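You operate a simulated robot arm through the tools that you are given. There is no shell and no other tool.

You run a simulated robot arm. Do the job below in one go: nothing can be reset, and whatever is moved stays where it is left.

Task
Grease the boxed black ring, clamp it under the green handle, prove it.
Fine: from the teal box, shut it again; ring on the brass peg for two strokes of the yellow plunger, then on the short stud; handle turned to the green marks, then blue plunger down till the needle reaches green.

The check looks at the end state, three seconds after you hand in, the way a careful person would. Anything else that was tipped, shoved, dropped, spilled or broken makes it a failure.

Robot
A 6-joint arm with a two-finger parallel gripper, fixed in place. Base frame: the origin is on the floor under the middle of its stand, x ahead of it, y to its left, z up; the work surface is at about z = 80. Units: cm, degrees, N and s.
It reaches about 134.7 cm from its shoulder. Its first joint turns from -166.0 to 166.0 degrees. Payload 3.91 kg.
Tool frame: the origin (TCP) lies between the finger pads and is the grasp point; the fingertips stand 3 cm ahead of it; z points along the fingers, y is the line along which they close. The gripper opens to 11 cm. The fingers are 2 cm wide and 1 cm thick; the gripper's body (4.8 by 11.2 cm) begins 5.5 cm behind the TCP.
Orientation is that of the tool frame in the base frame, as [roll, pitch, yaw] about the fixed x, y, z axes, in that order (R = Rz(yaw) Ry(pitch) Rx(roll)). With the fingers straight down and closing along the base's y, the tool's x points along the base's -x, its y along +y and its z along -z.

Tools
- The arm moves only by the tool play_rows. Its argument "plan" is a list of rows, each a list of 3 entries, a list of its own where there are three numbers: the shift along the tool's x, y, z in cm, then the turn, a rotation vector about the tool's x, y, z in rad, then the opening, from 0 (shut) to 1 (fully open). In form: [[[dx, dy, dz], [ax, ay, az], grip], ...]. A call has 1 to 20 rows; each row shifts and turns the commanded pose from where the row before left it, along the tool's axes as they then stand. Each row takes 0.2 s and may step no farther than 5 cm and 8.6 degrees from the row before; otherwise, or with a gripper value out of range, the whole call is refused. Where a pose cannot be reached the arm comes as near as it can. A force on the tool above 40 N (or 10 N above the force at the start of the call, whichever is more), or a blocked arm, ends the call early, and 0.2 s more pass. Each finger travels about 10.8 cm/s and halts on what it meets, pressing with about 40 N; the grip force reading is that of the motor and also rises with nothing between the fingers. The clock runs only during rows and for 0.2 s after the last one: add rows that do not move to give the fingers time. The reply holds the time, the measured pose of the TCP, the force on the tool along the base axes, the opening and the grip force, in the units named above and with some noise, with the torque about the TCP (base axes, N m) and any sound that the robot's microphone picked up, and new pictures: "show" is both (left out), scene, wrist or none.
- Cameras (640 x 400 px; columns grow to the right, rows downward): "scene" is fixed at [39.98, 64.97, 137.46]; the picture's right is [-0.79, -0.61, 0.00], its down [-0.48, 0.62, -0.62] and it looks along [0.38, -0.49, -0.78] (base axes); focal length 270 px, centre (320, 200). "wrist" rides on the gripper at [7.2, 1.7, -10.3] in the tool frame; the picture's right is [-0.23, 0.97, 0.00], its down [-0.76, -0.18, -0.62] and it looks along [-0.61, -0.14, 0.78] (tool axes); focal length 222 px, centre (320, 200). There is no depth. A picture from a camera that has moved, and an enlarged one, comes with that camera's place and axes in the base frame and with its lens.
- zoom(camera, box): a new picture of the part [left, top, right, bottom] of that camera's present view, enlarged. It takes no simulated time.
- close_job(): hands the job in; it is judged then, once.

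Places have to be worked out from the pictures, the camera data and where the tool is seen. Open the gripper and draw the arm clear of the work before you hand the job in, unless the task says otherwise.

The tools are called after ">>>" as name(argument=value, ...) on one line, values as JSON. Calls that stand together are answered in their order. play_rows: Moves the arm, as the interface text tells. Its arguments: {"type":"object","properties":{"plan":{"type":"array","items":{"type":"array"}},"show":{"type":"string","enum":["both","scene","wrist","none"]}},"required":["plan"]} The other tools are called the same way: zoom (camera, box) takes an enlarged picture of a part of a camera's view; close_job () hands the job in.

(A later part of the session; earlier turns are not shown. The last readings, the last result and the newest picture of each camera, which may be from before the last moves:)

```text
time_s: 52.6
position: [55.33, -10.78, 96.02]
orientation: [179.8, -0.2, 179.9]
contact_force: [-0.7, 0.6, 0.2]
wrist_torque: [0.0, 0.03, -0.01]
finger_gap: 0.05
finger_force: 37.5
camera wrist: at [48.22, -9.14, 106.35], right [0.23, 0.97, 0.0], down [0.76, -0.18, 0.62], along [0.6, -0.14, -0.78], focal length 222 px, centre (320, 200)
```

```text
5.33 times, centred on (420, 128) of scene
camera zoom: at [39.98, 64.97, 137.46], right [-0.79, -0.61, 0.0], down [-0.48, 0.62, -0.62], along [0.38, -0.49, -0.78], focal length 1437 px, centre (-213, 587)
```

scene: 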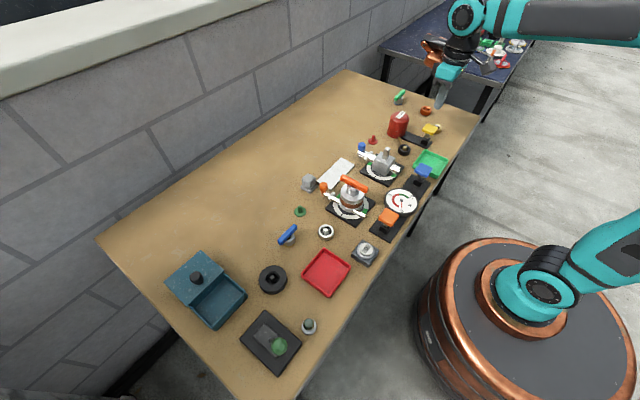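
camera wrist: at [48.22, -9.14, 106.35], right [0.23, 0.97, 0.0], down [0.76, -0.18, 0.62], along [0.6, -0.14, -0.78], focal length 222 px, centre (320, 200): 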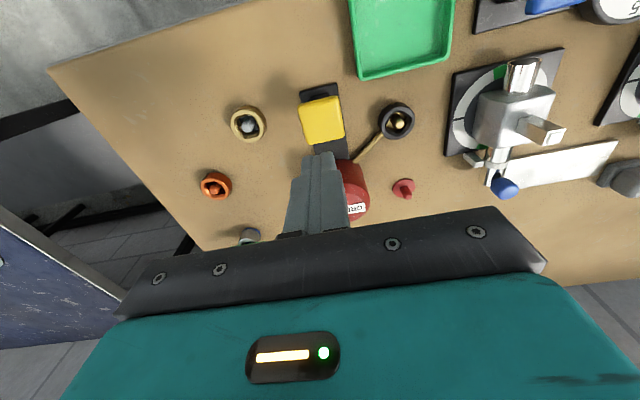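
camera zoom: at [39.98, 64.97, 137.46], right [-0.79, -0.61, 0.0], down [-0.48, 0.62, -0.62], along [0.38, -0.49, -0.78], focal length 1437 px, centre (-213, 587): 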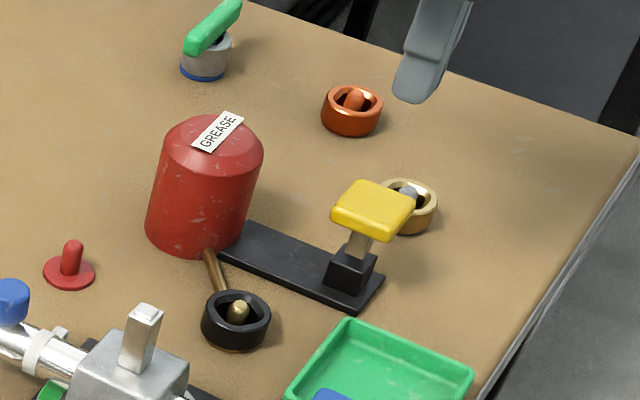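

Alignment is close; I shift 0.3 cm toward -x, 0.15 toward +y, and lower the closed fingertips to just above the pad.

>>> play_rows(plan=[[[0.3, 0.15, 2], [0, 0, 0], 0], [[0, 0, 3], [0, 0, 0], 0], [[0, 0, 1.3], [0, 0, 0], 0], [[0, 0, 0], [0, 0, 0], 0]], show="both")

>>> zoom(camera="scene", box=[370, 90, 470, 165])

>>> zoom(camera="wrist", box=[220, 60, 440, 240])

```text
time_s: 53.6
position: [55.02, -10.57, 89.55]
orientation: [179.8, -0.2, 179.9]
contact_force: [0.3, -0.2, 0.0]
wrist_torque: [-0.01, 0.0, 0.0]
finger_gap: 0.0
finger_force: 38.0
camera wrist: at [47.79, -8.98, 99.86], right [0.23, 0.97, 0.0], down [0.76, -0.18, 0.62], along [0.6, -0.14, -0.78], focal length 222 px, centre (320, 200)
```

scene: 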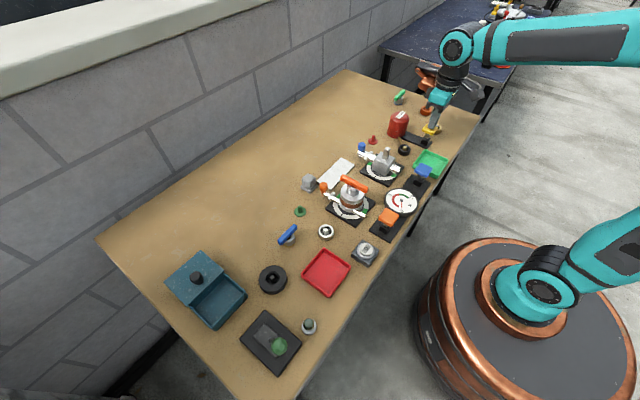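
wrist: 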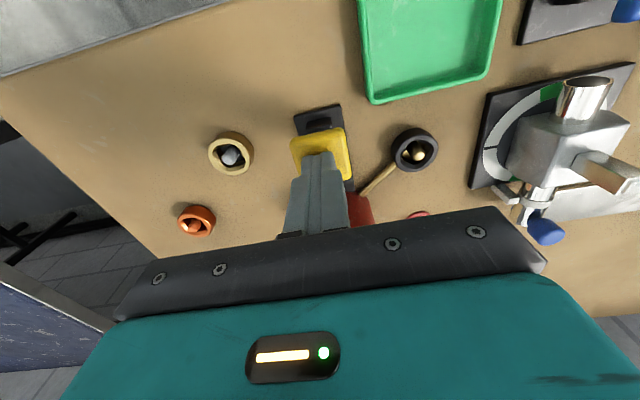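

```text
5.33 times, centred on (420, 128) of scene
camera zoom: at [39.98, 64.97, 137.46], right [-0.79, -0.61, 0.0], down [-0.48, 0.62, -0.62], along [0.38, -0.49, -0.78], focal length 1437 px, centre (-213, 587)
```

zoom: 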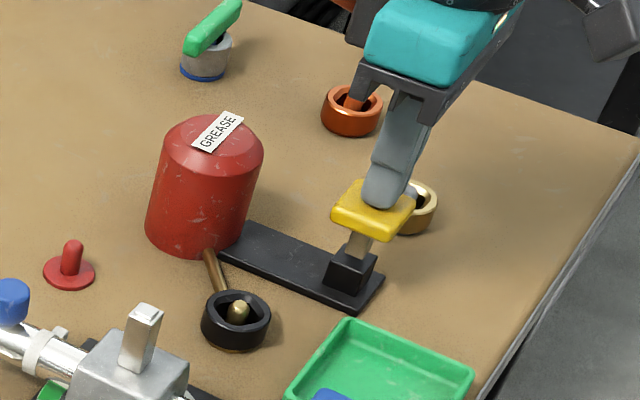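

```text
2.22 times, centred on (330, 150) of wrist
camera zoom: at [47.79, -8.98, 99.86], right [0.23, 0.97, 0.0], down [0.76, -0.18, 0.62], along [0.6, -0.14, -0.78], focal length 494 px, centre (298, 311)
```

zoom: 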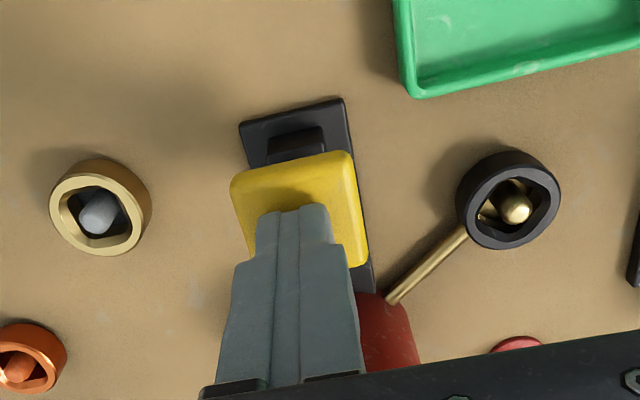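

Tips are above the pad's centre. I press down in short steps and read the force.

>>> play_rows(plan=[[[0, 0, 0.4], [0, 0, 0], 0], [[0, 0, 0.4], [0, 0, 0], 0], [[0, 0, 0.4], [0, 0, 0], 0]], show="none")

```text
time_s: 54.4
position: [54.91, -10.59, 88.55]
orientation: [179.8, -0.1, 179.9]
contact_force: [0.1, -0.7, 2.6]
wrist_torque: [0.0, 0.0, 0.01]
finger_gap: 0.0
finger_force: 37.3
```

Light contact at z≈88.5. I keep pressing.

>>> play_rows(plan=[[[0, 0, 0.4], [0, 0, 0], 0], [[0, 0, 0.4], [0, 0, 0], 0]], show="scene")

>>> zoom(camera="scene", box=[370, 90, 470, 165])

```text
time_s: 55.0
position: [54.87, -10.48, 87.74]
orientation: [179.8, -0.2, 179.9]
contact_force: [-0.1, -1.4, 3.4]
wrist_torque: [-0.02, -0.02, -0.03]
finger_gap: 0.01
finger_force: 37.2
```

scene: 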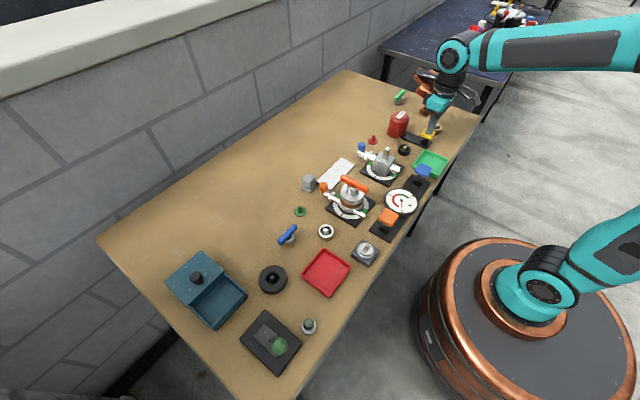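

```text
5.33 times, centred on (420, 128) of scene
camera zoom: at [39.98, 64.97, 137.46], right [-0.79, -0.61, 0.0], down [-0.48, 0.62, -0.62], along [0.38, -0.49, -0.78], focal length 1437 px, centre (-213, 587)
```

zoom: 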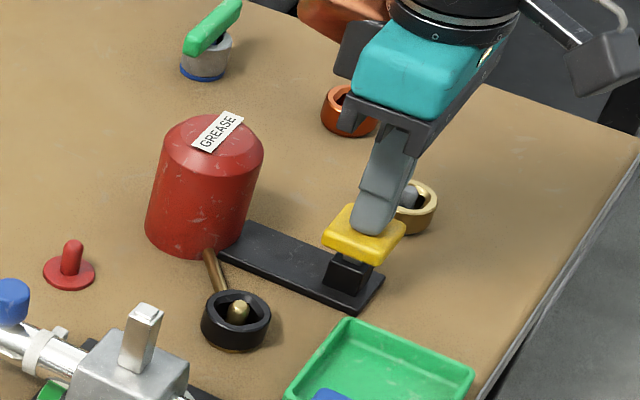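

The pad is moving down against a soft spring (3.4 N). I continue toward its stop.

>>> play_rows(plan=[[[0, 0, 0.3], [0, 0, 0], 0], [[0, 0, 0.2], [0, 0, 0], 0]], show="none")

```text
time_s: 55.6
position: [54.88, -10.46, 87.25]
orientation: [179.8, -0.1, 180.0]
contact_force: [0.5, -1.2, 5.2]
wrist_torque: [-0.07, -0.04, -0.05]
finger_gap: 0.0
finger_force: 37.6
heard: click
```

I heard a click, which suggests the stroke registered. I check the pictures.

>>> zoom(camera="scene", box=[370, 90, 470, 165])

>>> zoom(camera="scene", box=[385, 135, 425, 165])

>>> zoom(camera="wrist", box=[260, 60, 480, 240])

```text
5.33 times, centred on (420, 128) of scene
camera zoom: at [39.98, 64.97, 137.46], right [-0.79, -0.61, 0.0], down [-0.48, 0.62, -0.62], along [0.38, -0.49, -0.78], focal length 1437 px, centre (-213, 587)
```

zoom: 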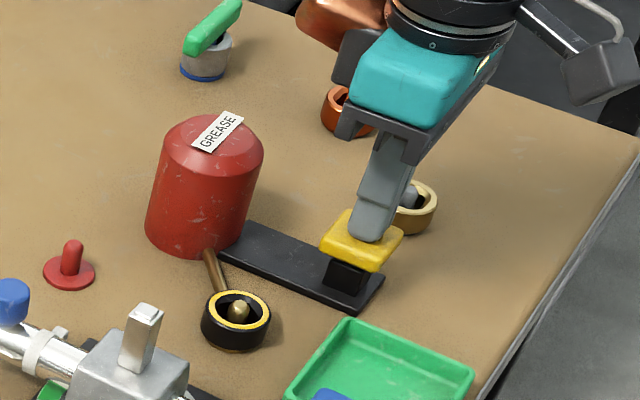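

```text
13.33 times, centred on (405, 150) of scene
camera zoom: at [39.98, 64.97, 137.46], right [-0.79, -0.61, 0.0], down [-0.48, 0.62, -0.62], along [0.38, -0.49, -0.78], focal length 3593 px, centre (-813, 867)
```

zoom: 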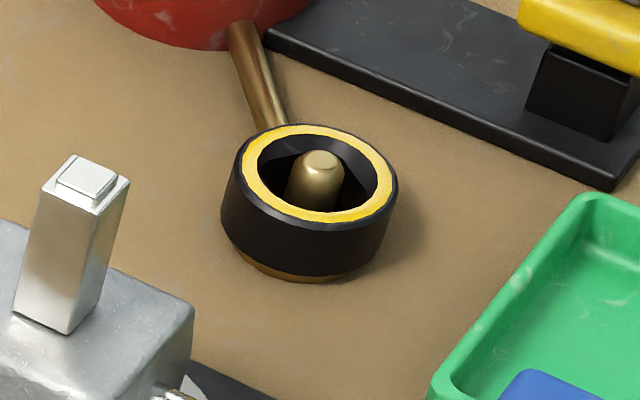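

```text
2.22 times, centred on (370, 150) of wrist
camera zoom: at [47.8, -8.88, 97.56], right [0.23, 0.97, 0.0], down [0.76, -0.18, 0.62], along [0.6, -0.14, -0.78], focal length 494 px, centre (209, 311)
```

zoom: 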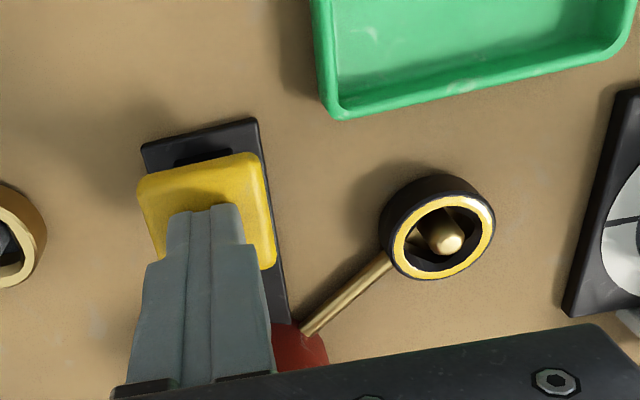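

A yellow grease band appeared on the ring: stroke one is done. I release fully and let the plunger come back up.

>>> play_rows(plan=[[[0, 0, -0.6], [0, 0, 0], 0], [[0, 0, -0.8], [0, 0, 0], 0], [[0, 0, -1.2], [0, 0, 0], 0], [[0, 0, 0], [0, 0, 0], 0], [[0, 0, 0], [0, 0, 0], 0]], show="scene")

>>> zoom(camera="scene", box=[370, 90, 470, 165])

```text
time_s: 56.8
position: [54.9, -10.68, 89.98]
orientation: [179.8, -0.3, 179.9]
contact_force: [1.4, -0.5, 0.0]
wrist_torque: [-0.01, 0.02, -0.05]
finger_gap: 0.01
finger_force: 37.4
```

scene: 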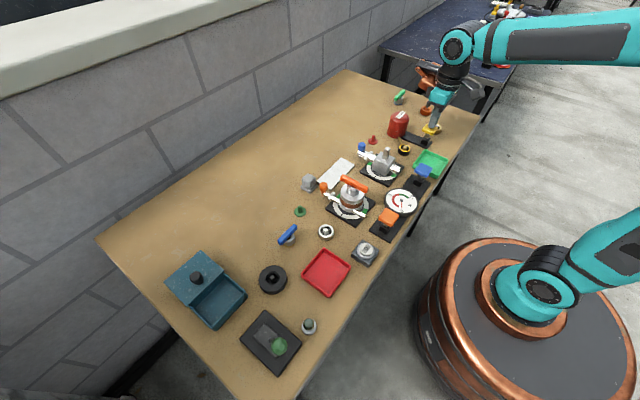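

```text
5.33 times, centred on (420, 128) of scene
camera zoom: at [39.98, 64.97, 137.46], right [-0.79, -0.61, 0.0], down [-0.48, 0.62, -0.62], along [0.38, -0.49, -0.78], focal length 1437 px, centre (-213, 587)
```

zoom: 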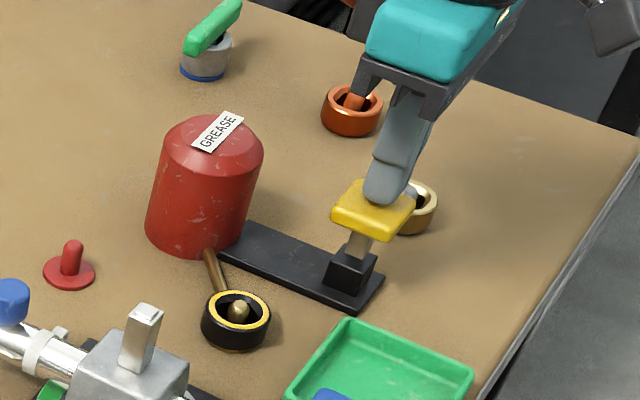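

The plunger is back up. I press again to the same depth for stroke two.

>>> play_rows(plan=[[[0, 0, 0.8], [0, 0, 0], 0], [[0, 0, 0.6], [0, 0, 0], 0], [[0, 0, 0.5], [0, 0, 0], 0], [[0, 0, 0.4], [0, 0, 0], 0], [[0, 0, 0.3], [0, 0, 0], 0]], show="none")

```text
time_s: 58.0
position: [54.93, -10.57, 87.38]
orientation: [179.8, -0.2, 179.8]
contact_force: [-2.3, -0.7, 4.1]
wrist_torque: [-0.07, 0.01, -0.01]
finger_gap: 0.0
finger_force: 37.7
heard: click
```

Second click heard. I release the plunger, rise, and inspect the ring.

>>> play_rows(plan=[[[0, 0, -0.6], [0, 0, 0], 0], [[0, 0, -1], [0, 0, 0], 0], [[0, 0, -3], [0, 0, 0], 0], [[0, 0, -4], [0, 0, 0], 0], [[0, 0, 0], [0, 0, 0], 0]], show="both")

>>> zoom(camera="scene", box=[385, 115, 445, 165])

```text
time_s: 59.2
position: [54.92, -10.51, 95.85]
orientation: [179.9, -0.2, 179.8]
contact_force: [-0.7, 0.5, -0.4]
wrist_torque: [0.01, -0.01, -0.02]
finger_gap: 0.0
finger_force: 37.3
camera wrist: at [47.86, -8.94, 106.11], right [0.23, 0.97, 0.0], down [0.76, -0.18, 0.62], along [0.6, -0.14, -0.78], focal length 222 px, centre (320, 200)
```

scene: 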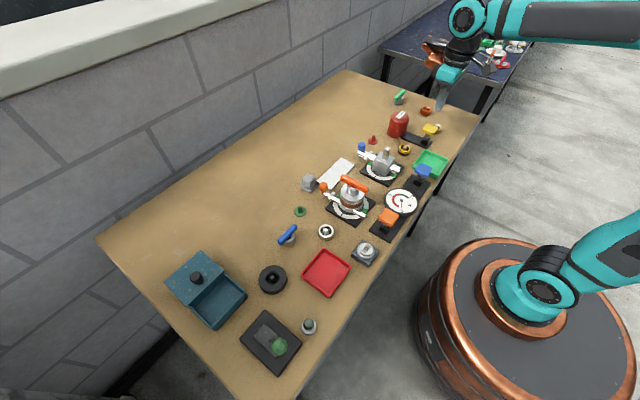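
wrist: 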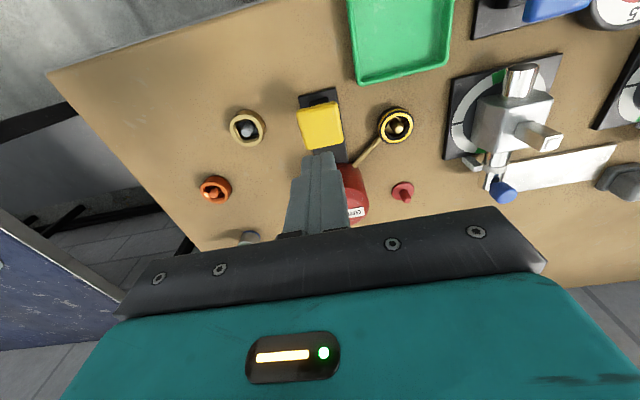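

```text
8.00 times, centred on (415, 140) of scene
camera zoom: at [39.98, 64.97, 137.46], right [-0.79, -0.61, 0.0], down [-0.48, 0.62, -0.62], along [0.38, -0.49, -0.78], focal length 2156 px, centre (-440, 680)
```

zoom: 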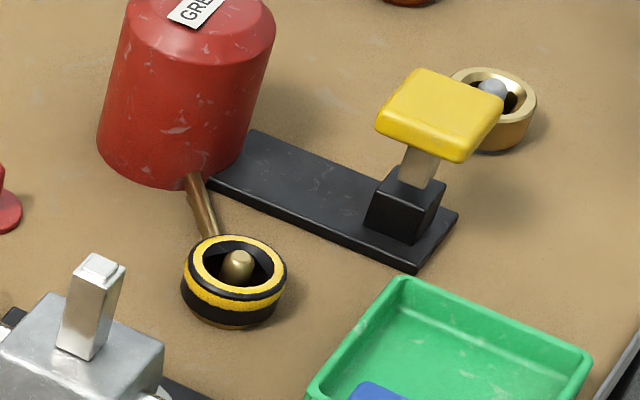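

Both grease bands are visible (top and side). Now I return over the ring with the fingers open and the wrist at the same 37° turn as before.

>>> play_rows(plan=[[[0, 4.2, 0], [0, 0, 0], 0.2], [[0, 4.1, 0], [0, 0, 0], 0.45], [[-3.4, 0, 0], [0, 0, 0.1292], 0.45], [[0, 0, 0], [0, 0, 0.1292], 0.45], [[0, 0, 0], [0, 0, 0.1292], 0.45], [[0, 0, 0], [0, 0, 0.1292], 0.45], [[0, 0, 0], [0, 0, 0.1292], 0.45], [[0, 0, 0], [0, 0, 0], 0.45]], show="wrist")

>>> zoom(camera="wrist", box=[220, 60, 440, 240])

```text
time_s: 61.0
position: [58.3, -2.26, 95.81]
orientation: [-180.0, -0.3, 142.8]
contact_force: [-0.4, -0.4, -0.5]
wrist_torque: [0.0, 0.03, 0.0]
finger_gap: 4.95
finger_force: 0.0
camera wrist: at [53.67, 3.42, 106.15], right [0.77, 0.64, 0.0], down [0.5, -0.6, 0.62], along [0.4, -0.48, -0.78], focal length 222 px, centre (320, 200)
```

wrist: 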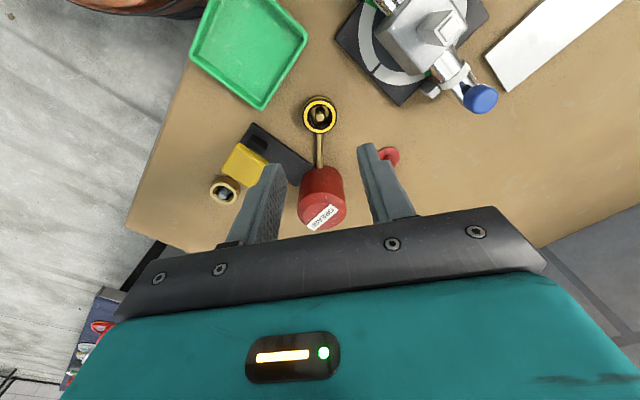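

```text
2.22 times, centred on (330, 150) of wrist
camera zoom: at [53.67, 3.42, 106.15], right [0.77, 0.64, 0.0], down [0.5, -0.6, 0.62], along [0.4, -0.48, -0.78], focal length 494 px, centre (298, 311)
```

zoom: 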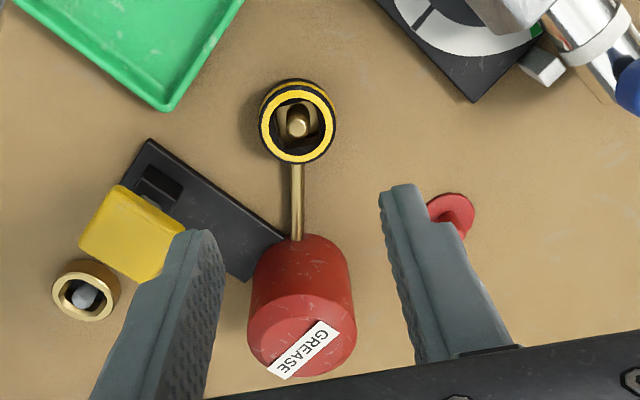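

The ring is centred below within about 0.2 cm. I descend to just above it and check once more.

>>> play_rows(plan=[[[-0.15, 0, 4], [0, 0, 0], 0.45], [[0, 0, 4], [0, 0, 0], 0.45], [[0, 0, 2], [0, 0, 0], 0.45], [[0, 0, 0], [0, 0, 0], 0.45]], show="wrist")

>>> zoom(camera="wrist", box=[230, 90, 410, 220])

```text
time_s: 62.0
position: [58.32, -2.17, 85.87]
orientation: [-180.0, -0.3, 142.9]
contact_force: [0.7, 0.4, -0.4]
wrist_torque: [0.02, -0.02, -0.02]
finger_gap: 4.96
finger_force: 0.0
camera wrist: at [53.74, 3.38, 96.15], right [0.77, 0.64, 0.0], down [0.5, -0.6, 0.62], along [0.4, -0.48, -0.78], focal length 222 px, centre (320, 200)
```

wrist: 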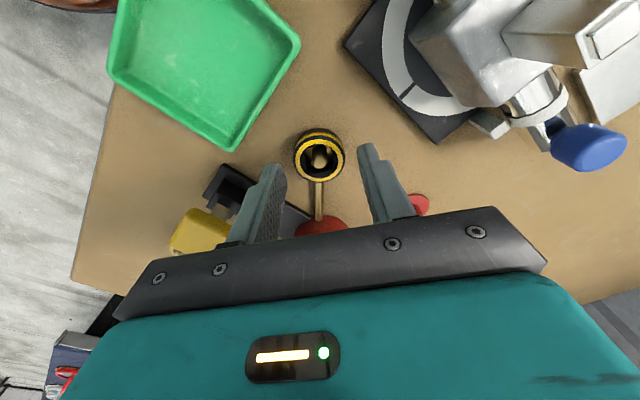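

```text
3.08 times, centred on (320, 155) of wrist
camera zoom: at [53.74, 3.38, 96.15], right [0.77, 0.64, 0.0], down [0.5, -0.6, 0.62], along [0.4, -0.48, -0.78], focal length 684 px, centre (320, 338)
```

zoom: 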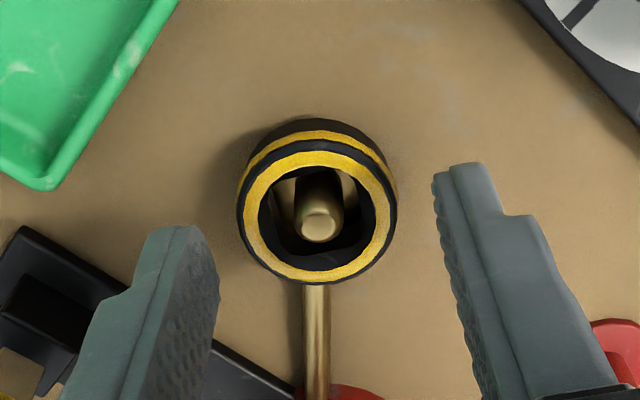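

The ring is well centred. I lower to z≈83.6, close, and lift slightly to verify the hold.

>>> play_rows(plan=[[[-0.12, -0.05, 1], [0, 0, 0], 0.45], [[0, 0, 0.8], [0, 0, 0], 0.45], [[0, 0, 0.4], [0, 0, 0], 0.45], [[0, 0, 0], [0, 0, 0], 0.35], [[0, 0, 0], [0, 0, 0], 0.2], [[0, 0, 0], [0, 0, 0], 0.2], [[0, 0, 0], [0, 0, 0], 0.2]], show="wrist")

>>> zoom(camera="wrist", box=[230, 90, 410, 220])

```text
time_s: 63.6
position: [58.52, -2.29, 83.49]
orientation: [-180.0, -0.4, 142.9]
contact_force: [-0.1, -1.1, -0.1]
wrist_torque: [-0.04, 0.03, 0.04]
finger_gap: 3.66
finger_force: 40.1
camera wrist: at [53.81, 3.28, 93.9], right [0.77, 0.64, 0.0], down [0.5, -0.6, 0.62], along [0.4, -0.48, -0.78], focal length 222 px, centre (320, 200)
```

wrist: 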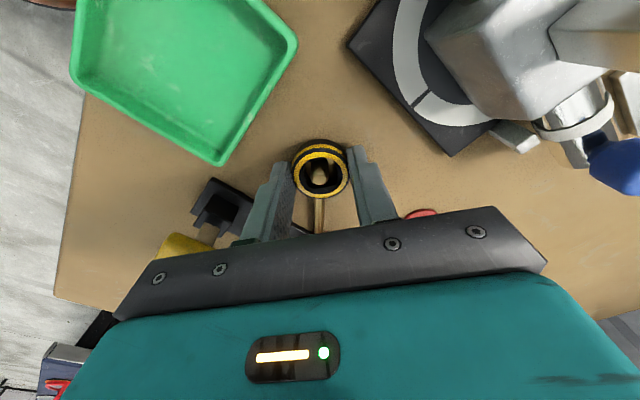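

```text
3.08 times, centred on (320, 155) of wrist
camera zoom: at [53.81, 3.28, 93.9], right [0.77, 0.64, 0.0], down [0.5, -0.6, 0.62], along [0.4, -0.48, -0.78], focal length 684 px, centre (320, 338)
```

zoom: 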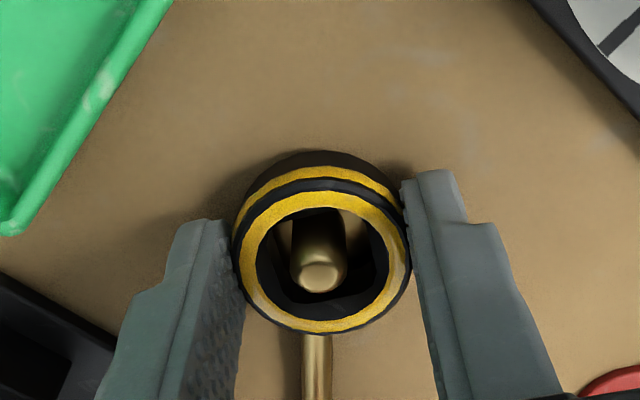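

Held at gap 3.66. I lift slowly off the peg.

>>> play_rows(plan=[[[0, 0, -0.3], [0, 0, 0], 0.2], [[0, 0, -0.4], [0, 0, 0], 0.2], [[0, 0, -0.5], [0, 0, 0], 0.2], [[0, 0, -0.8], [0, 0, 0], 0.2], [[0, 0, -1.2], [0, 0, 0], 0.2], [[0, 0, -1.5], [0, 0, 0], 0.2], [[0, 0, -2], [0, 0, 0], 0.2], [[0, 0, -2.5], [0, 0, 0], 0.2], [[0, 0, -2.5], [0, 0, 0], 0.2], [[0, 0, -2.5], [0, 0, 0], 0.2], [[0, 0, -1], [0, 0, 0], 0.2], [[0, 0, 0], [0, 0, 0], 0.2]], show="both")

>>> zoom(camera="wrist", box=[220, 60, 420, 220])

```text
time_s: 66.2
position: [58.57, -2.38, 98.73]
orientation: [180.0, -0.3, 142.9]
contact_force: [0.1, -0.2, 0.1]
wrist_torque: [0.01, -0.03, -0.01]
finger_gap: 3.65
finger_force: 39.1
camera wrist: at [53.92, 3.22, 109.15], right [0.77, 0.64, 0.0], down [0.5, -0.6, 0.62], along [0.4, -0.48, -0.78], focal length 222 px, centre (320, 200)
```

scene: 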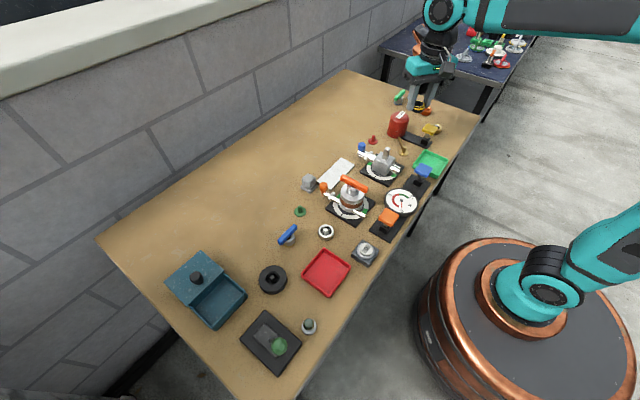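
wrist: 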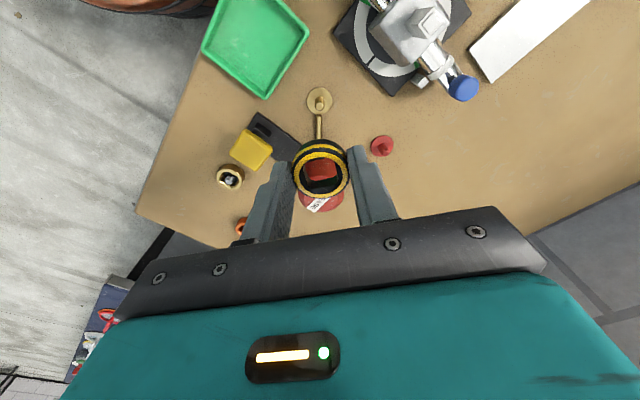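

```text
2.50 times, centred on (320, 140) of wrist
camera zoom: at [53.92, 3.22, 109.15], right [0.77, 0.64, 0.0], down [0.5, -0.6, 0.62], along [0.4, -0.48, -0.78], focal length 555 px, centre (320, 350)
```

zoom: 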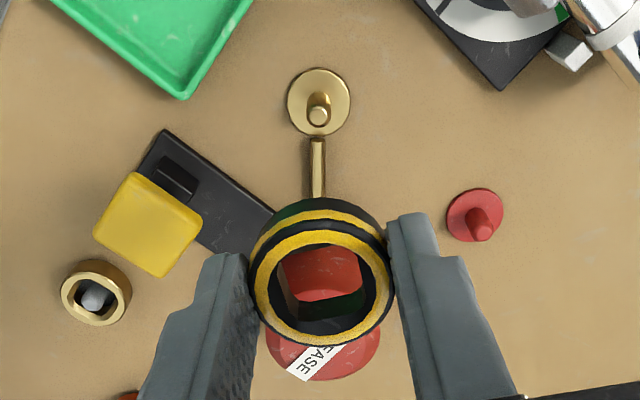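

The greased ring is in hand and undisturbed. I turn back to yaw 180 and move near the blue fixture to measure its stud accurately.

>>> play_rows(plan=[[[0, 0, -1.5], [0, 0, -0.1292], 0.2], [[0, 0, 0], [0, 0, -0.1292], 0.2], [[0, 0, 0], [0, 0, -0.1292], 0.2], [[0, 0, 0], [0, 0, -0.1292], 0.2], [[0, 0, 0], [0, 0, -0.1292], 0.2], [[-1, 2, 0], [0, 0, 0], 0.2], [[-1.5, 3.5, 0], [0, 0, 0], 0.2], [[-1.5, 3.5, 0], [0, 0, 0], 0.2], [[-1, 2, 0], [0, 0, 0], 0.2], [[0, 0, 0], [0, 0, 0], 0.2]], show="wrist")

>>> zoom(camera="wrist", box=[240, 20, 380, 140])

>>> zoom(camera="wrist", box=[285, 60, 335, 110])

>>> zoom(camera="scene", box=[355, 140, 415, 190])

```text
time_s: 68.4
position: [63.46, 8.51, 100.48]
orientation: [179.8, -0.2, 179.9]
contact_force: [0.0, -0.2, 0.5]
wrist_torque: [-0.01, 0.01, -0.01]
finger_gap: 3.63
finger_force: 40.1
camera wrist: at [56.46, 10.22, 110.77], right [0.23, 0.97, 0.0], down [0.76, -0.18, 0.62], along [0.6, -0.14, -0.78], focal length 222 px, centre (320, 200)
```

wrist: 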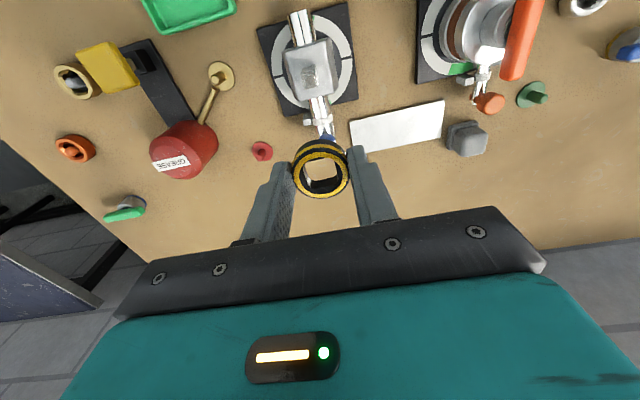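

```text
3.33 times, centred on (310, 80) of wrist
camera zoom: at [56.46, 10.22, 110.77], right [0.23, 0.97, 0.0], down [0.76, -0.18, 0.62], along [0.6, -0.14, -0.78], focal length 740 px, centre (353, 600)
```

zoom: 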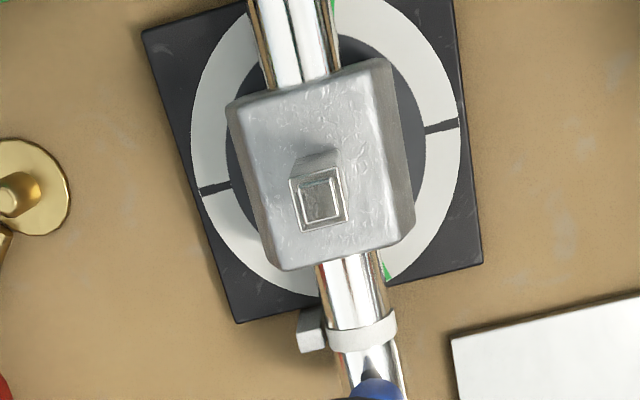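

```text
8.00 times, centred on (310, 85) of wrist
camera zoom: at [56.46, 10.22, 110.77], right [0.23, 0.97, 0.0], down [0.76, -0.18, 0.62], along [0.6, -0.14, -0.78], focal length 1777 px, centre (400, 1120)
```

zoom: 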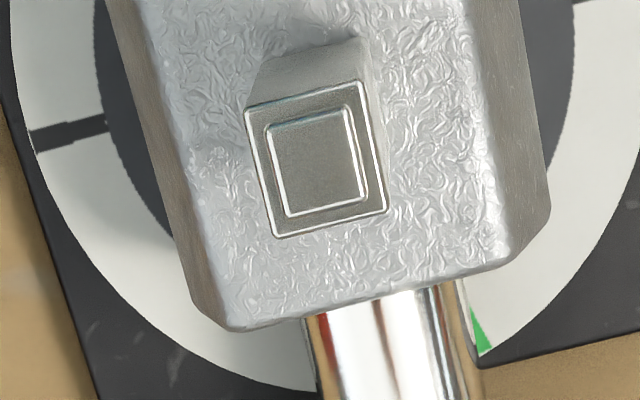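

```text
8.00 times, centred on (385, 165) of scene
camera zoom: at [39.98, 64.97, 137.46], right [-0.79, -0.61, 0.0], down [-0.48, 0.62, -0.62], along [0.38, -0.49, -0.78], focal length 2156 px, centre (-200, 480)
```

zoom: 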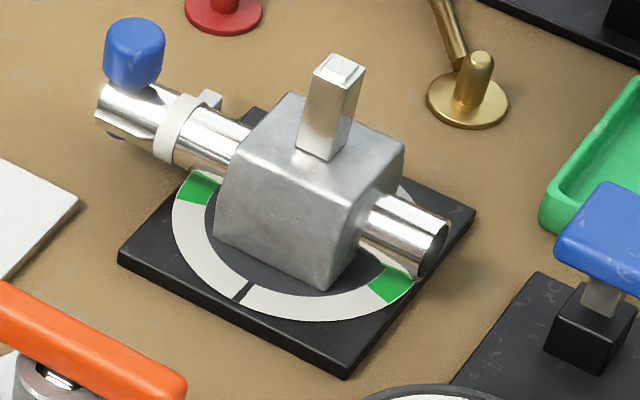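

The stud is a 1.4 cm square, aligned with the base axes, centred at (60.2, 8.4), top z≈88.1, cube top about z≈84.3. I zoom on the held ring to check its hole orientation.

>>> zoom(camera="wrist", box=[280, 125, 360, 205])

```text
5.00 times, centred on (320, 165) of wrist
camera zoom: at [56.46, 10.22, 110.77], right [0.23, 0.97, 0.0], down [0.76, -0.18, 0.62], along [0.6, -0.14, -0.78], focal length 1111 px, centre (320, 375)
```

zoom: 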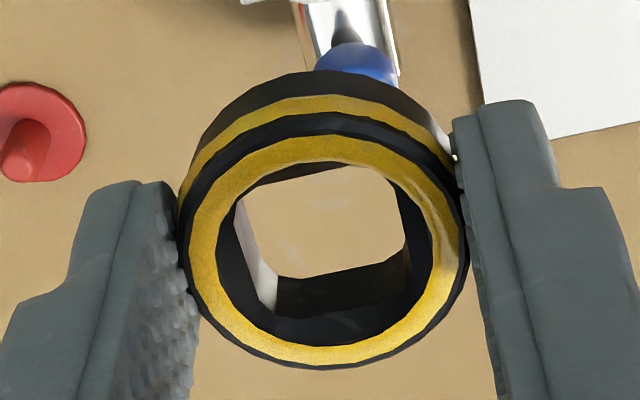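

The hole is aligned with the tool axes and about 2.1 cm wide, so it clears the stud. I move above the stud and come down to z≈92.5.

>>> play_rows(plan=[[[1.6, -0.05, 0], [0, 0, 0], 0.2], [[1.66, -0.05, 0], [0, 0, 0], 0.2], [[0, 0, 3], [0, 0, 0], 0.2], [[0, 0, 3], [0, 0, 0], 0.2], [[0, 0, 2], [0, 0, 0], 0.2], [[0, 0, 0], [0, 0, 0], 0.2]], show="both")

>>> zoom(camera="wrist", box=[240, 80, 400, 220])

>>> zoom(camera="scene", box=[345, 120, 425, 190])

```text
time_s: 69.8
position: [60.27, 8.59, 92.32]
orientation: [179.9, -0.2, 179.9]
contact_force: [-0.4, 0.0, 0.1]
wrist_torque: [0.02, 0.0, 0.04]
finger_gap: 3.66
finger_force: 39.9
camera wrist: at [53.19, 10.13, 102.58], right [0.23, 0.97, 0.0], down [0.76, -0.18, 0.62], along [0.6, -0.14, -0.78], focal length 222 px, centre (320, 200)
```

scene: 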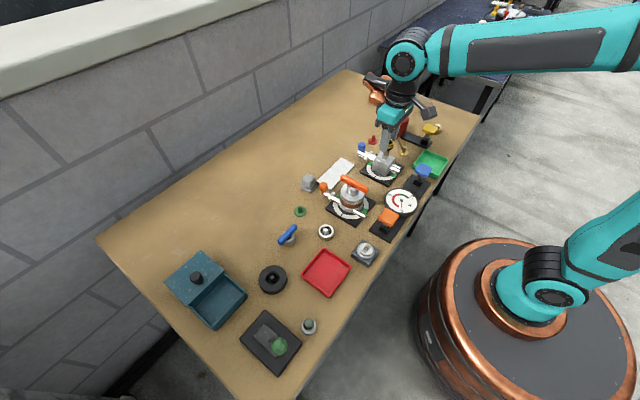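
wrist: 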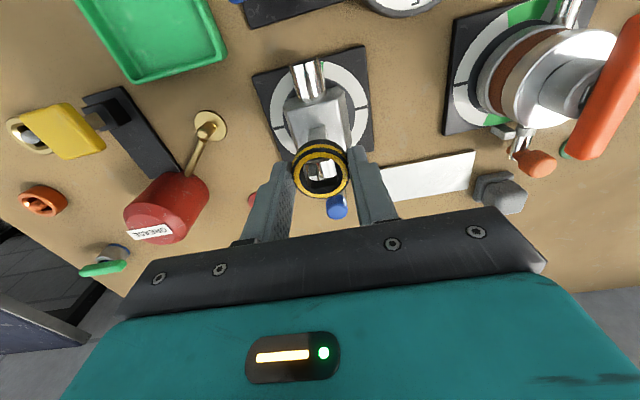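

```text
2.86 times, centred on (320, 150) of wrist
camera zoom: at [53.19, 10.13, 102.58], right [0.23, 0.97, 0.0], down [0.76, -0.18, 0.62], along [0.6, -0.14, -0.78], focal length 635 px, centre (320, 343)
```

zoom: 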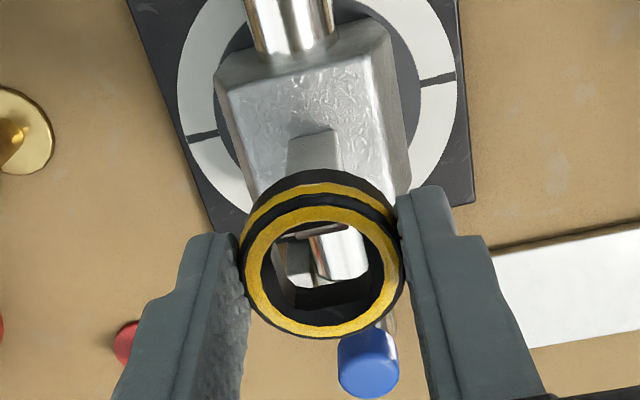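

```text
5.71 times, centred on (385, 155) of scene
camera zoom: at [39.98, 64.97, 137.46], right [-0.79, -0.61, 0.0], down [-0.48, 0.62, -0.62], along [0.38, -0.49, -0.78], focal length 1540 px, centre (-51, 457)
```

zoom: 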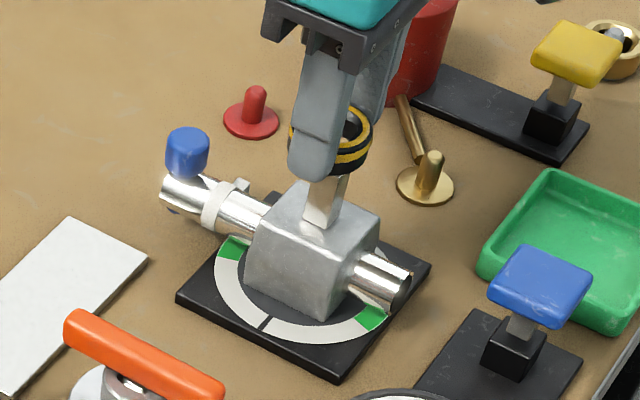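

Stud base and tool axis agree within about 0.1 cm in the picture. I lower the ring over the stud top in small steps.

>>> play_rows(plan=[[[0.05, -0.03, 0.5], [0, 0, 0], 0.2], [[0, 0, 0.5], [0, 0, 0], 0.2], [[0, 0, 0.4], [0, 0, 0], 0.2], [[0, 0, 0.4], [0, 0, 0], 0.2], [[0, 0, 0.4], [0, 0, 0], 0.2], [[0, 0, 0], [0, 0, 0], 0.2]], show="wrist")

>>> zoom(camera="wrist", box=[240, 80, 400, 220])

>>> zoom(camera="scene", box=[355, 130, 415, 190])

```text
time_s: 71.2
position: [60.28, 8.44, 90.22]
orientation: [179.8, -0.2, 179.9]
contact_force: [-20.1, -3.0, 2.8]
wrist_torque: [-0.14, 0.48, -0.07]
finger_gap: 3.62
finger_force: 40.2
camera wrist: at [53.04, 10.05, 100.53], right [0.23, 0.97, 0.0], down [0.76, -0.18, 0.62], along [0.6, -0.14, -0.78], focal length 222 px, centre (320, 200)
```

wrist: 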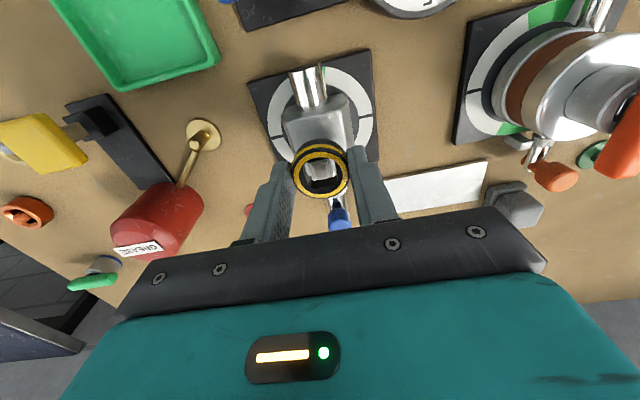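

```text
2.86 times, centred on (320, 150) of wrist
camera zoom: at [53.04, 10.05, 100.53], right [0.23, 0.97, 0.0], down [0.76, -0.18, 0.62], along [0.6, -0.14, -0.78], focal length 635 px, centre (320, 343)
```

zoom: 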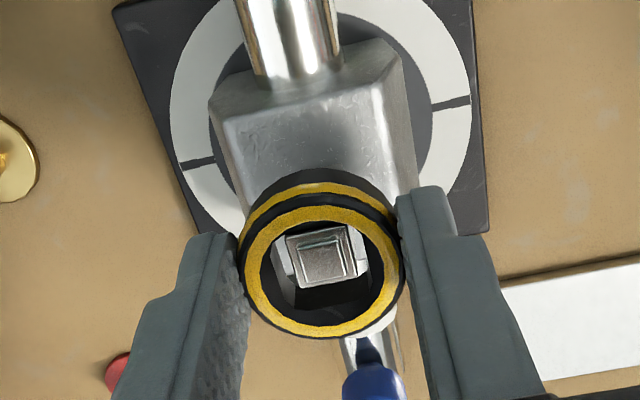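

```text
6.67 times, centred on (385, 160) of scene
camera zoom: at [39.98, 64.97, 137.46], right [-0.79, -0.61, 0.0], down [-0.48, 0.62, -0.62], along [0.38, -0.49, -0.78], focal length 1796 px, centre (-113, 467)
```

zoom: 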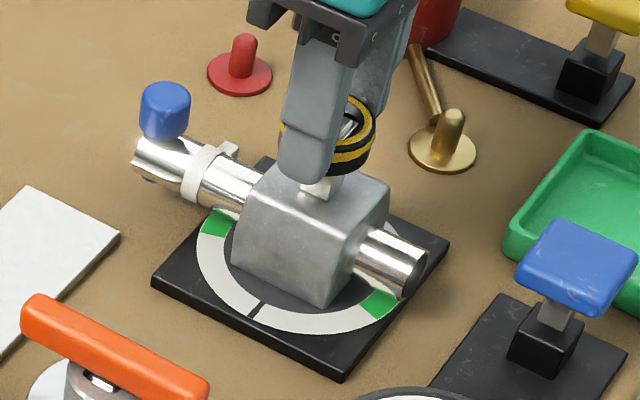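

The ring is around the stud but there is a 20 N sideways force in -x, so something is rubbing. I zoom in before moving.

>>> zoom(camera="wrist", box=[285, 130, 360, 205])

>>> zoom(camera="scene", box=[370, 135, 405, 170])

```text
5.33 times, centred on (322, 168) of wrist
camera zoom: at [53.04, 10.05, 100.53], right [0.23, 0.97, 0.0], down [0.76, -0.18, 0.62], along [0.6, -0.14, -0.78], focal length 1185 px, centre (307, 373)
```

zoom: 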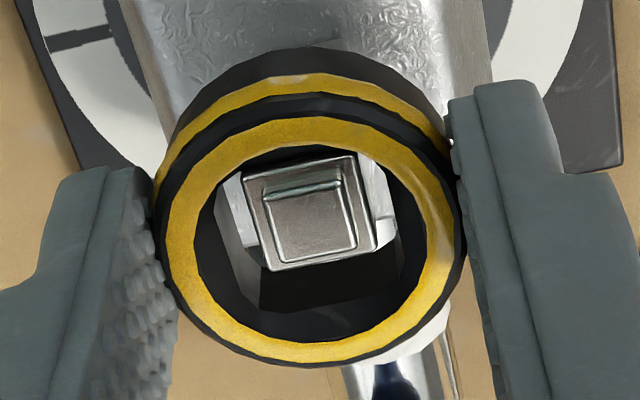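

```text
11.43 times, centred on (388, 152) of scene
camera zoom: at [39.98, 64.97, 137.46], right [-0.79, -0.61, 0.0], down [-0.48, 0.62, -0.62], along [0.38, -0.49, -0.78], focal length 3080 px, centre (-451, 743)
```

zoom: 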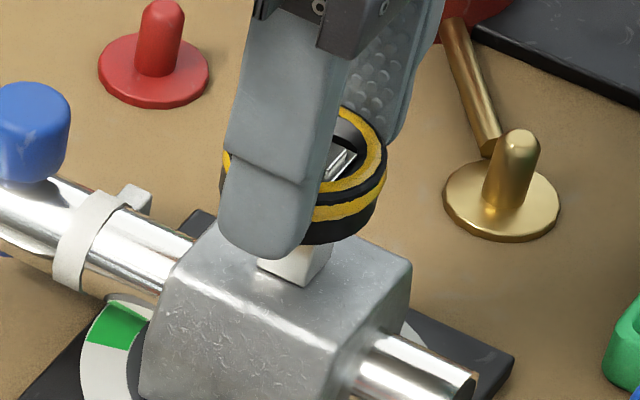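

The stud is touching the ring's near (-x) wall; the ring is about 0.4 cm too far in +x. I shift the tool 0.4 cm toward -x and re-read.

>>> play_rows(plan=[[[0.2, 0, 0], [0, 0, 0], 0.2], [[0.2, 0, 0], [0, 0, 0], 0.2], [[0, 0, 0], [0, 0, 0], 0.2]], show="wrist")

>>> zoom(camera="wrist", box=[285, 130, 360, 205])

```text
time_s: 72.0
position: [59.92, 8.5, 90.18]
orientation: [179.9, -0.2, 179.9]
contact_force: [0.4, 0.0, -0.4]
wrist_torque: [0.02, 0.02, -0.02]
finger_gap: 3.64
finger_force: 40.5
camera wrist: at [52.71, 10.08, 100.52], right [0.23, 0.97, 0.0], down [0.76, -0.18, 0.62], along [0.6, -0.14, -0.78], focal length 222 px, centre (320, 200)
```

wrist: 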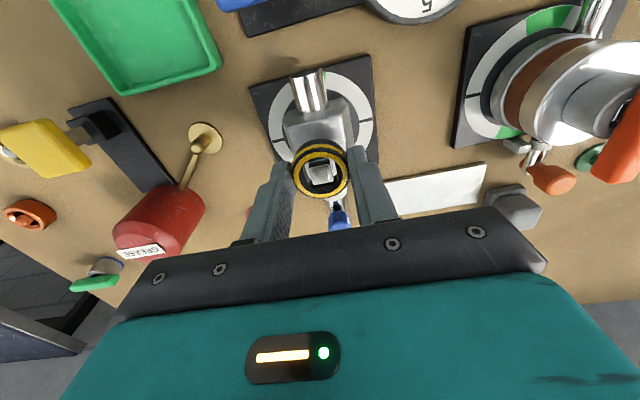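

```text
5.33 times, centred on (322, 168) of wrist
camera zoom: at [52.71, 10.08, 100.52], right [0.23, 0.97, 0.0], down [0.76, -0.18, 0.62], along [0.6, -0.14, -0.78], focal length 1185 px, centre (307, 373)
```

zoom: 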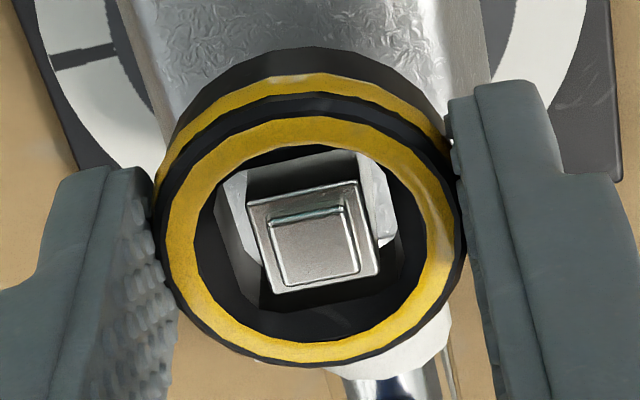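

No contact now and the stud is inside the hole. I lower further in small steps.

>>> play_rows(plan=[[[0, 0, 0.4], [0, 0, 0], 0.2], [[0, 0, 0.4], [0, 0, 0], 0.2], [[0, 0, 0.4], [0, 0, 0], 0.2], [[0, 0, 0.4], [0, 0, 0], 0.2], [[0, 0, 0], [0, 0, 0], 0.2]], show="wrist")

>>> zoom(camera="wrist", box=[285, 130, 360, 205])

>>> zoom(camera="scene", box=[365, 135, 415, 185])

```text
time_s: 73.2
position: [59.87, 8.44, 88.64]
orientation: [179.7, -0.3, 179.9]
contact_force: [-0.3, -0.7, -0.8]
wrist_torque: [0.04, -0.04, -0.01]
finger_gap: 3.62
finger_force: 39.8
camera wrist: at [52.72, 10.09, 98.86], right [0.23, 0.97, 0.0], down [0.76, -0.18, 0.62], along [0.6, -0.14, -0.78], focal length 222 px, centre (320, 200)
```

wrist: 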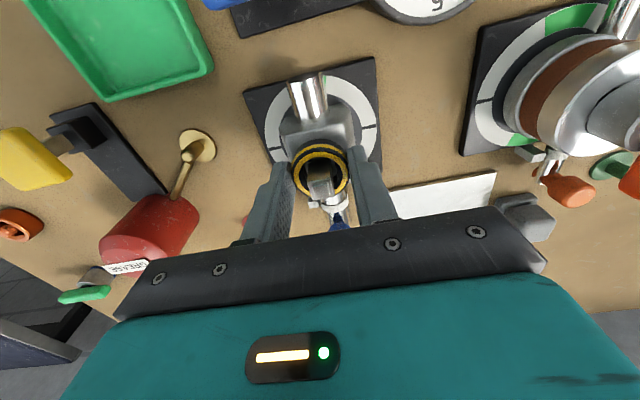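

```text
5.33 times, centred on (322, 168) of wrist
camera zoom: at [52.72, 10.09, 98.86], right [0.23, 0.97, 0.0], down [0.76, -0.18, 0.62], along [0.6, -0.14, -0.78], focal length 1185 px, centre (307, 373)
```

zoom: 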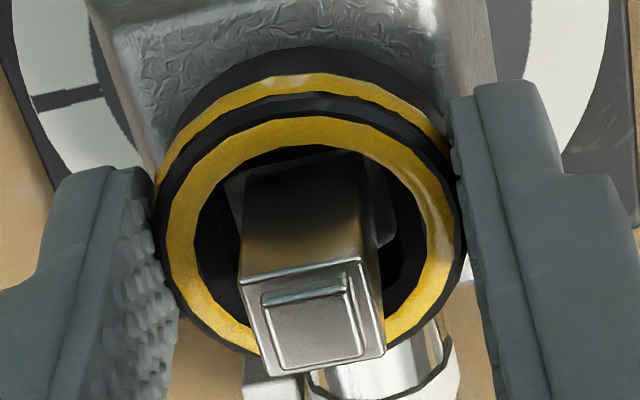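

```text
8.00 times, centred on (390, 160) of scene
camera zoom: at [39.98, 64.97, 137.46], right [-0.79, -0.61, 0.0], down [-0.48, 0.62, -0.62], along [0.38, -0.49, -0.78], focal length 2156 px, centre (-240, 520)
```

zoom: 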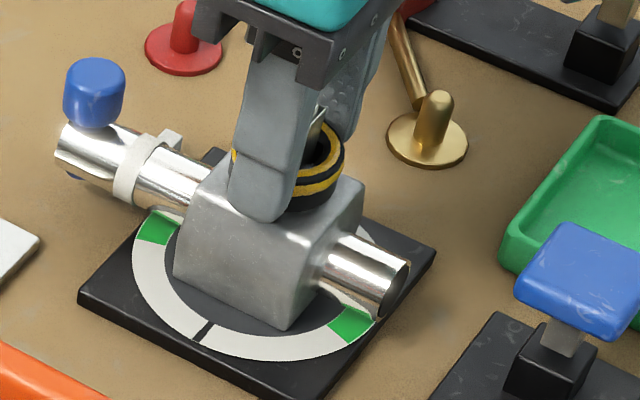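

Going on smoothly with no side force. I continue down to meet the cube's top.

>>> play_rows(plan=[[[0, 0, 0.3], [0, 0, 0], 0.2], [[0, 0, 0.3], [0, 0, 0], 0.2], [[0, 0, 0.2], [0, 0, 0], 0.2], [[0, 0, 0.2], [0, 0, 0], 0.2], [[0, 0, 0], [0, 0, 0], 0.2]], show="none")

```text
time_s: 74.1
position: [59.92, 8.33, 87.96]
orientation: [179.8, 0.1, 179.9]
contact_force: [-0.9, 1.7, 7.2]
wrist_torque: [0.07, 0.08, -0.01]
finger_gap: 3.65
finger_force: 39.8
stopped in row 4: the force on the tool passed its limit at 46 N (the readings are from after the stop); the commanded pose is now the measured one
```

Contact with the cube's top at TCP z≈87.9. I open the fingers, rise a bit and look at how the ring lies.

>>> play_rows(plan=[[[0, 0, -0.05], [0, 0, 0], 0.2], [[0, 0, 0], [0, 0, 0], 0.35], [[0, 0, 0], [0, 0, 0], 0.45], [[0, 0, -0.5], [0, 0, 0], 0.45], [[0, 0, -2], [0, 0, 0], 0.45], [[0, 0, -4], [0, 0, 0], 0.45], [[0, 0, -4], [0, 0, 0], 0.45], [[0, 0, 0], [0, 0, 0], 0.45]], show="both")

>>> zoom(camera="wrist", box=[250, 40, 400, 180])

>>> zoom(camera="scene", box=[355, 135, 415, 190])

```text
time_s: 75.9
position: [59.68, 8.46, 98.36]
orientation: [179.8, 0.0, 179.9]
contact_force: [-0.5, 0.4, 0.1]
wrist_torque: [0.01, 0.02, 0.03]
finger_gap: 4.96
finger_force: 0.0
camera wrist: at [52.52, 9.94, 108.68], right [0.23, 0.97, 0.0], down [0.76, -0.18, 0.62], along [0.61, -0.14, -0.78], focal length 222 px, centre (320, 200)
```

scene: 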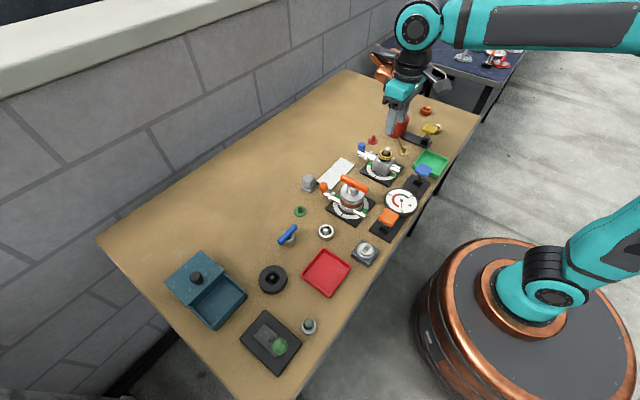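
wrist: 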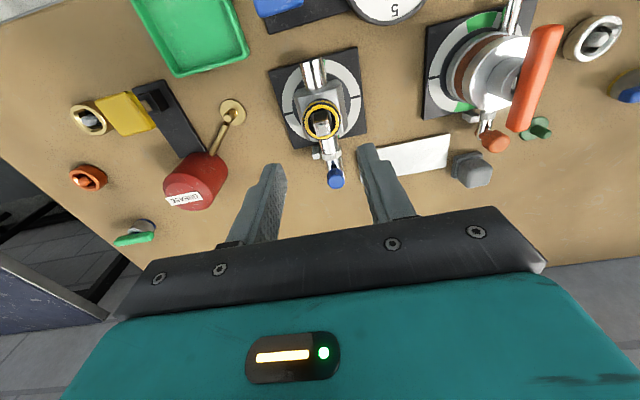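

```text
2.86 times, centred on (325, 110) of wrist
camera zoom: at [52.52, 9.94, 108.68], right [0.23, 0.97, 0.0], down [0.76, -0.18, 0.62], along [0.61, -0.14, -0.78], focal length 635 px, centre (306, 457)
```

zoom: 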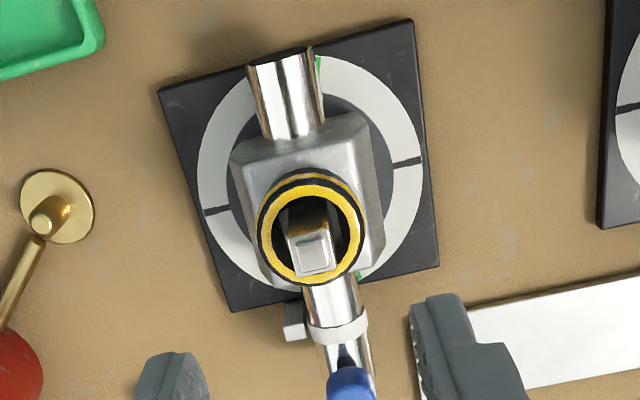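

```text
7.27 times, centred on (385, 162) of scene
camera zoom: at [39.98, 64.97, 137.46], right [-0.79, -0.61, 0.0], down [-0.48, 0.62, -0.62], along [0.38, -0.49, -0.78], focal length 1960 px, centre (-153, 473)
```

zoom: 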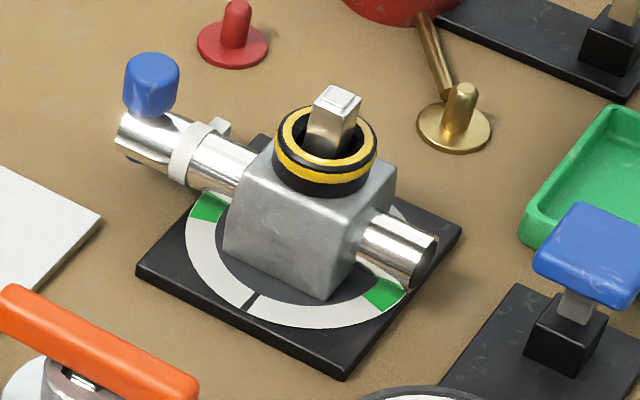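

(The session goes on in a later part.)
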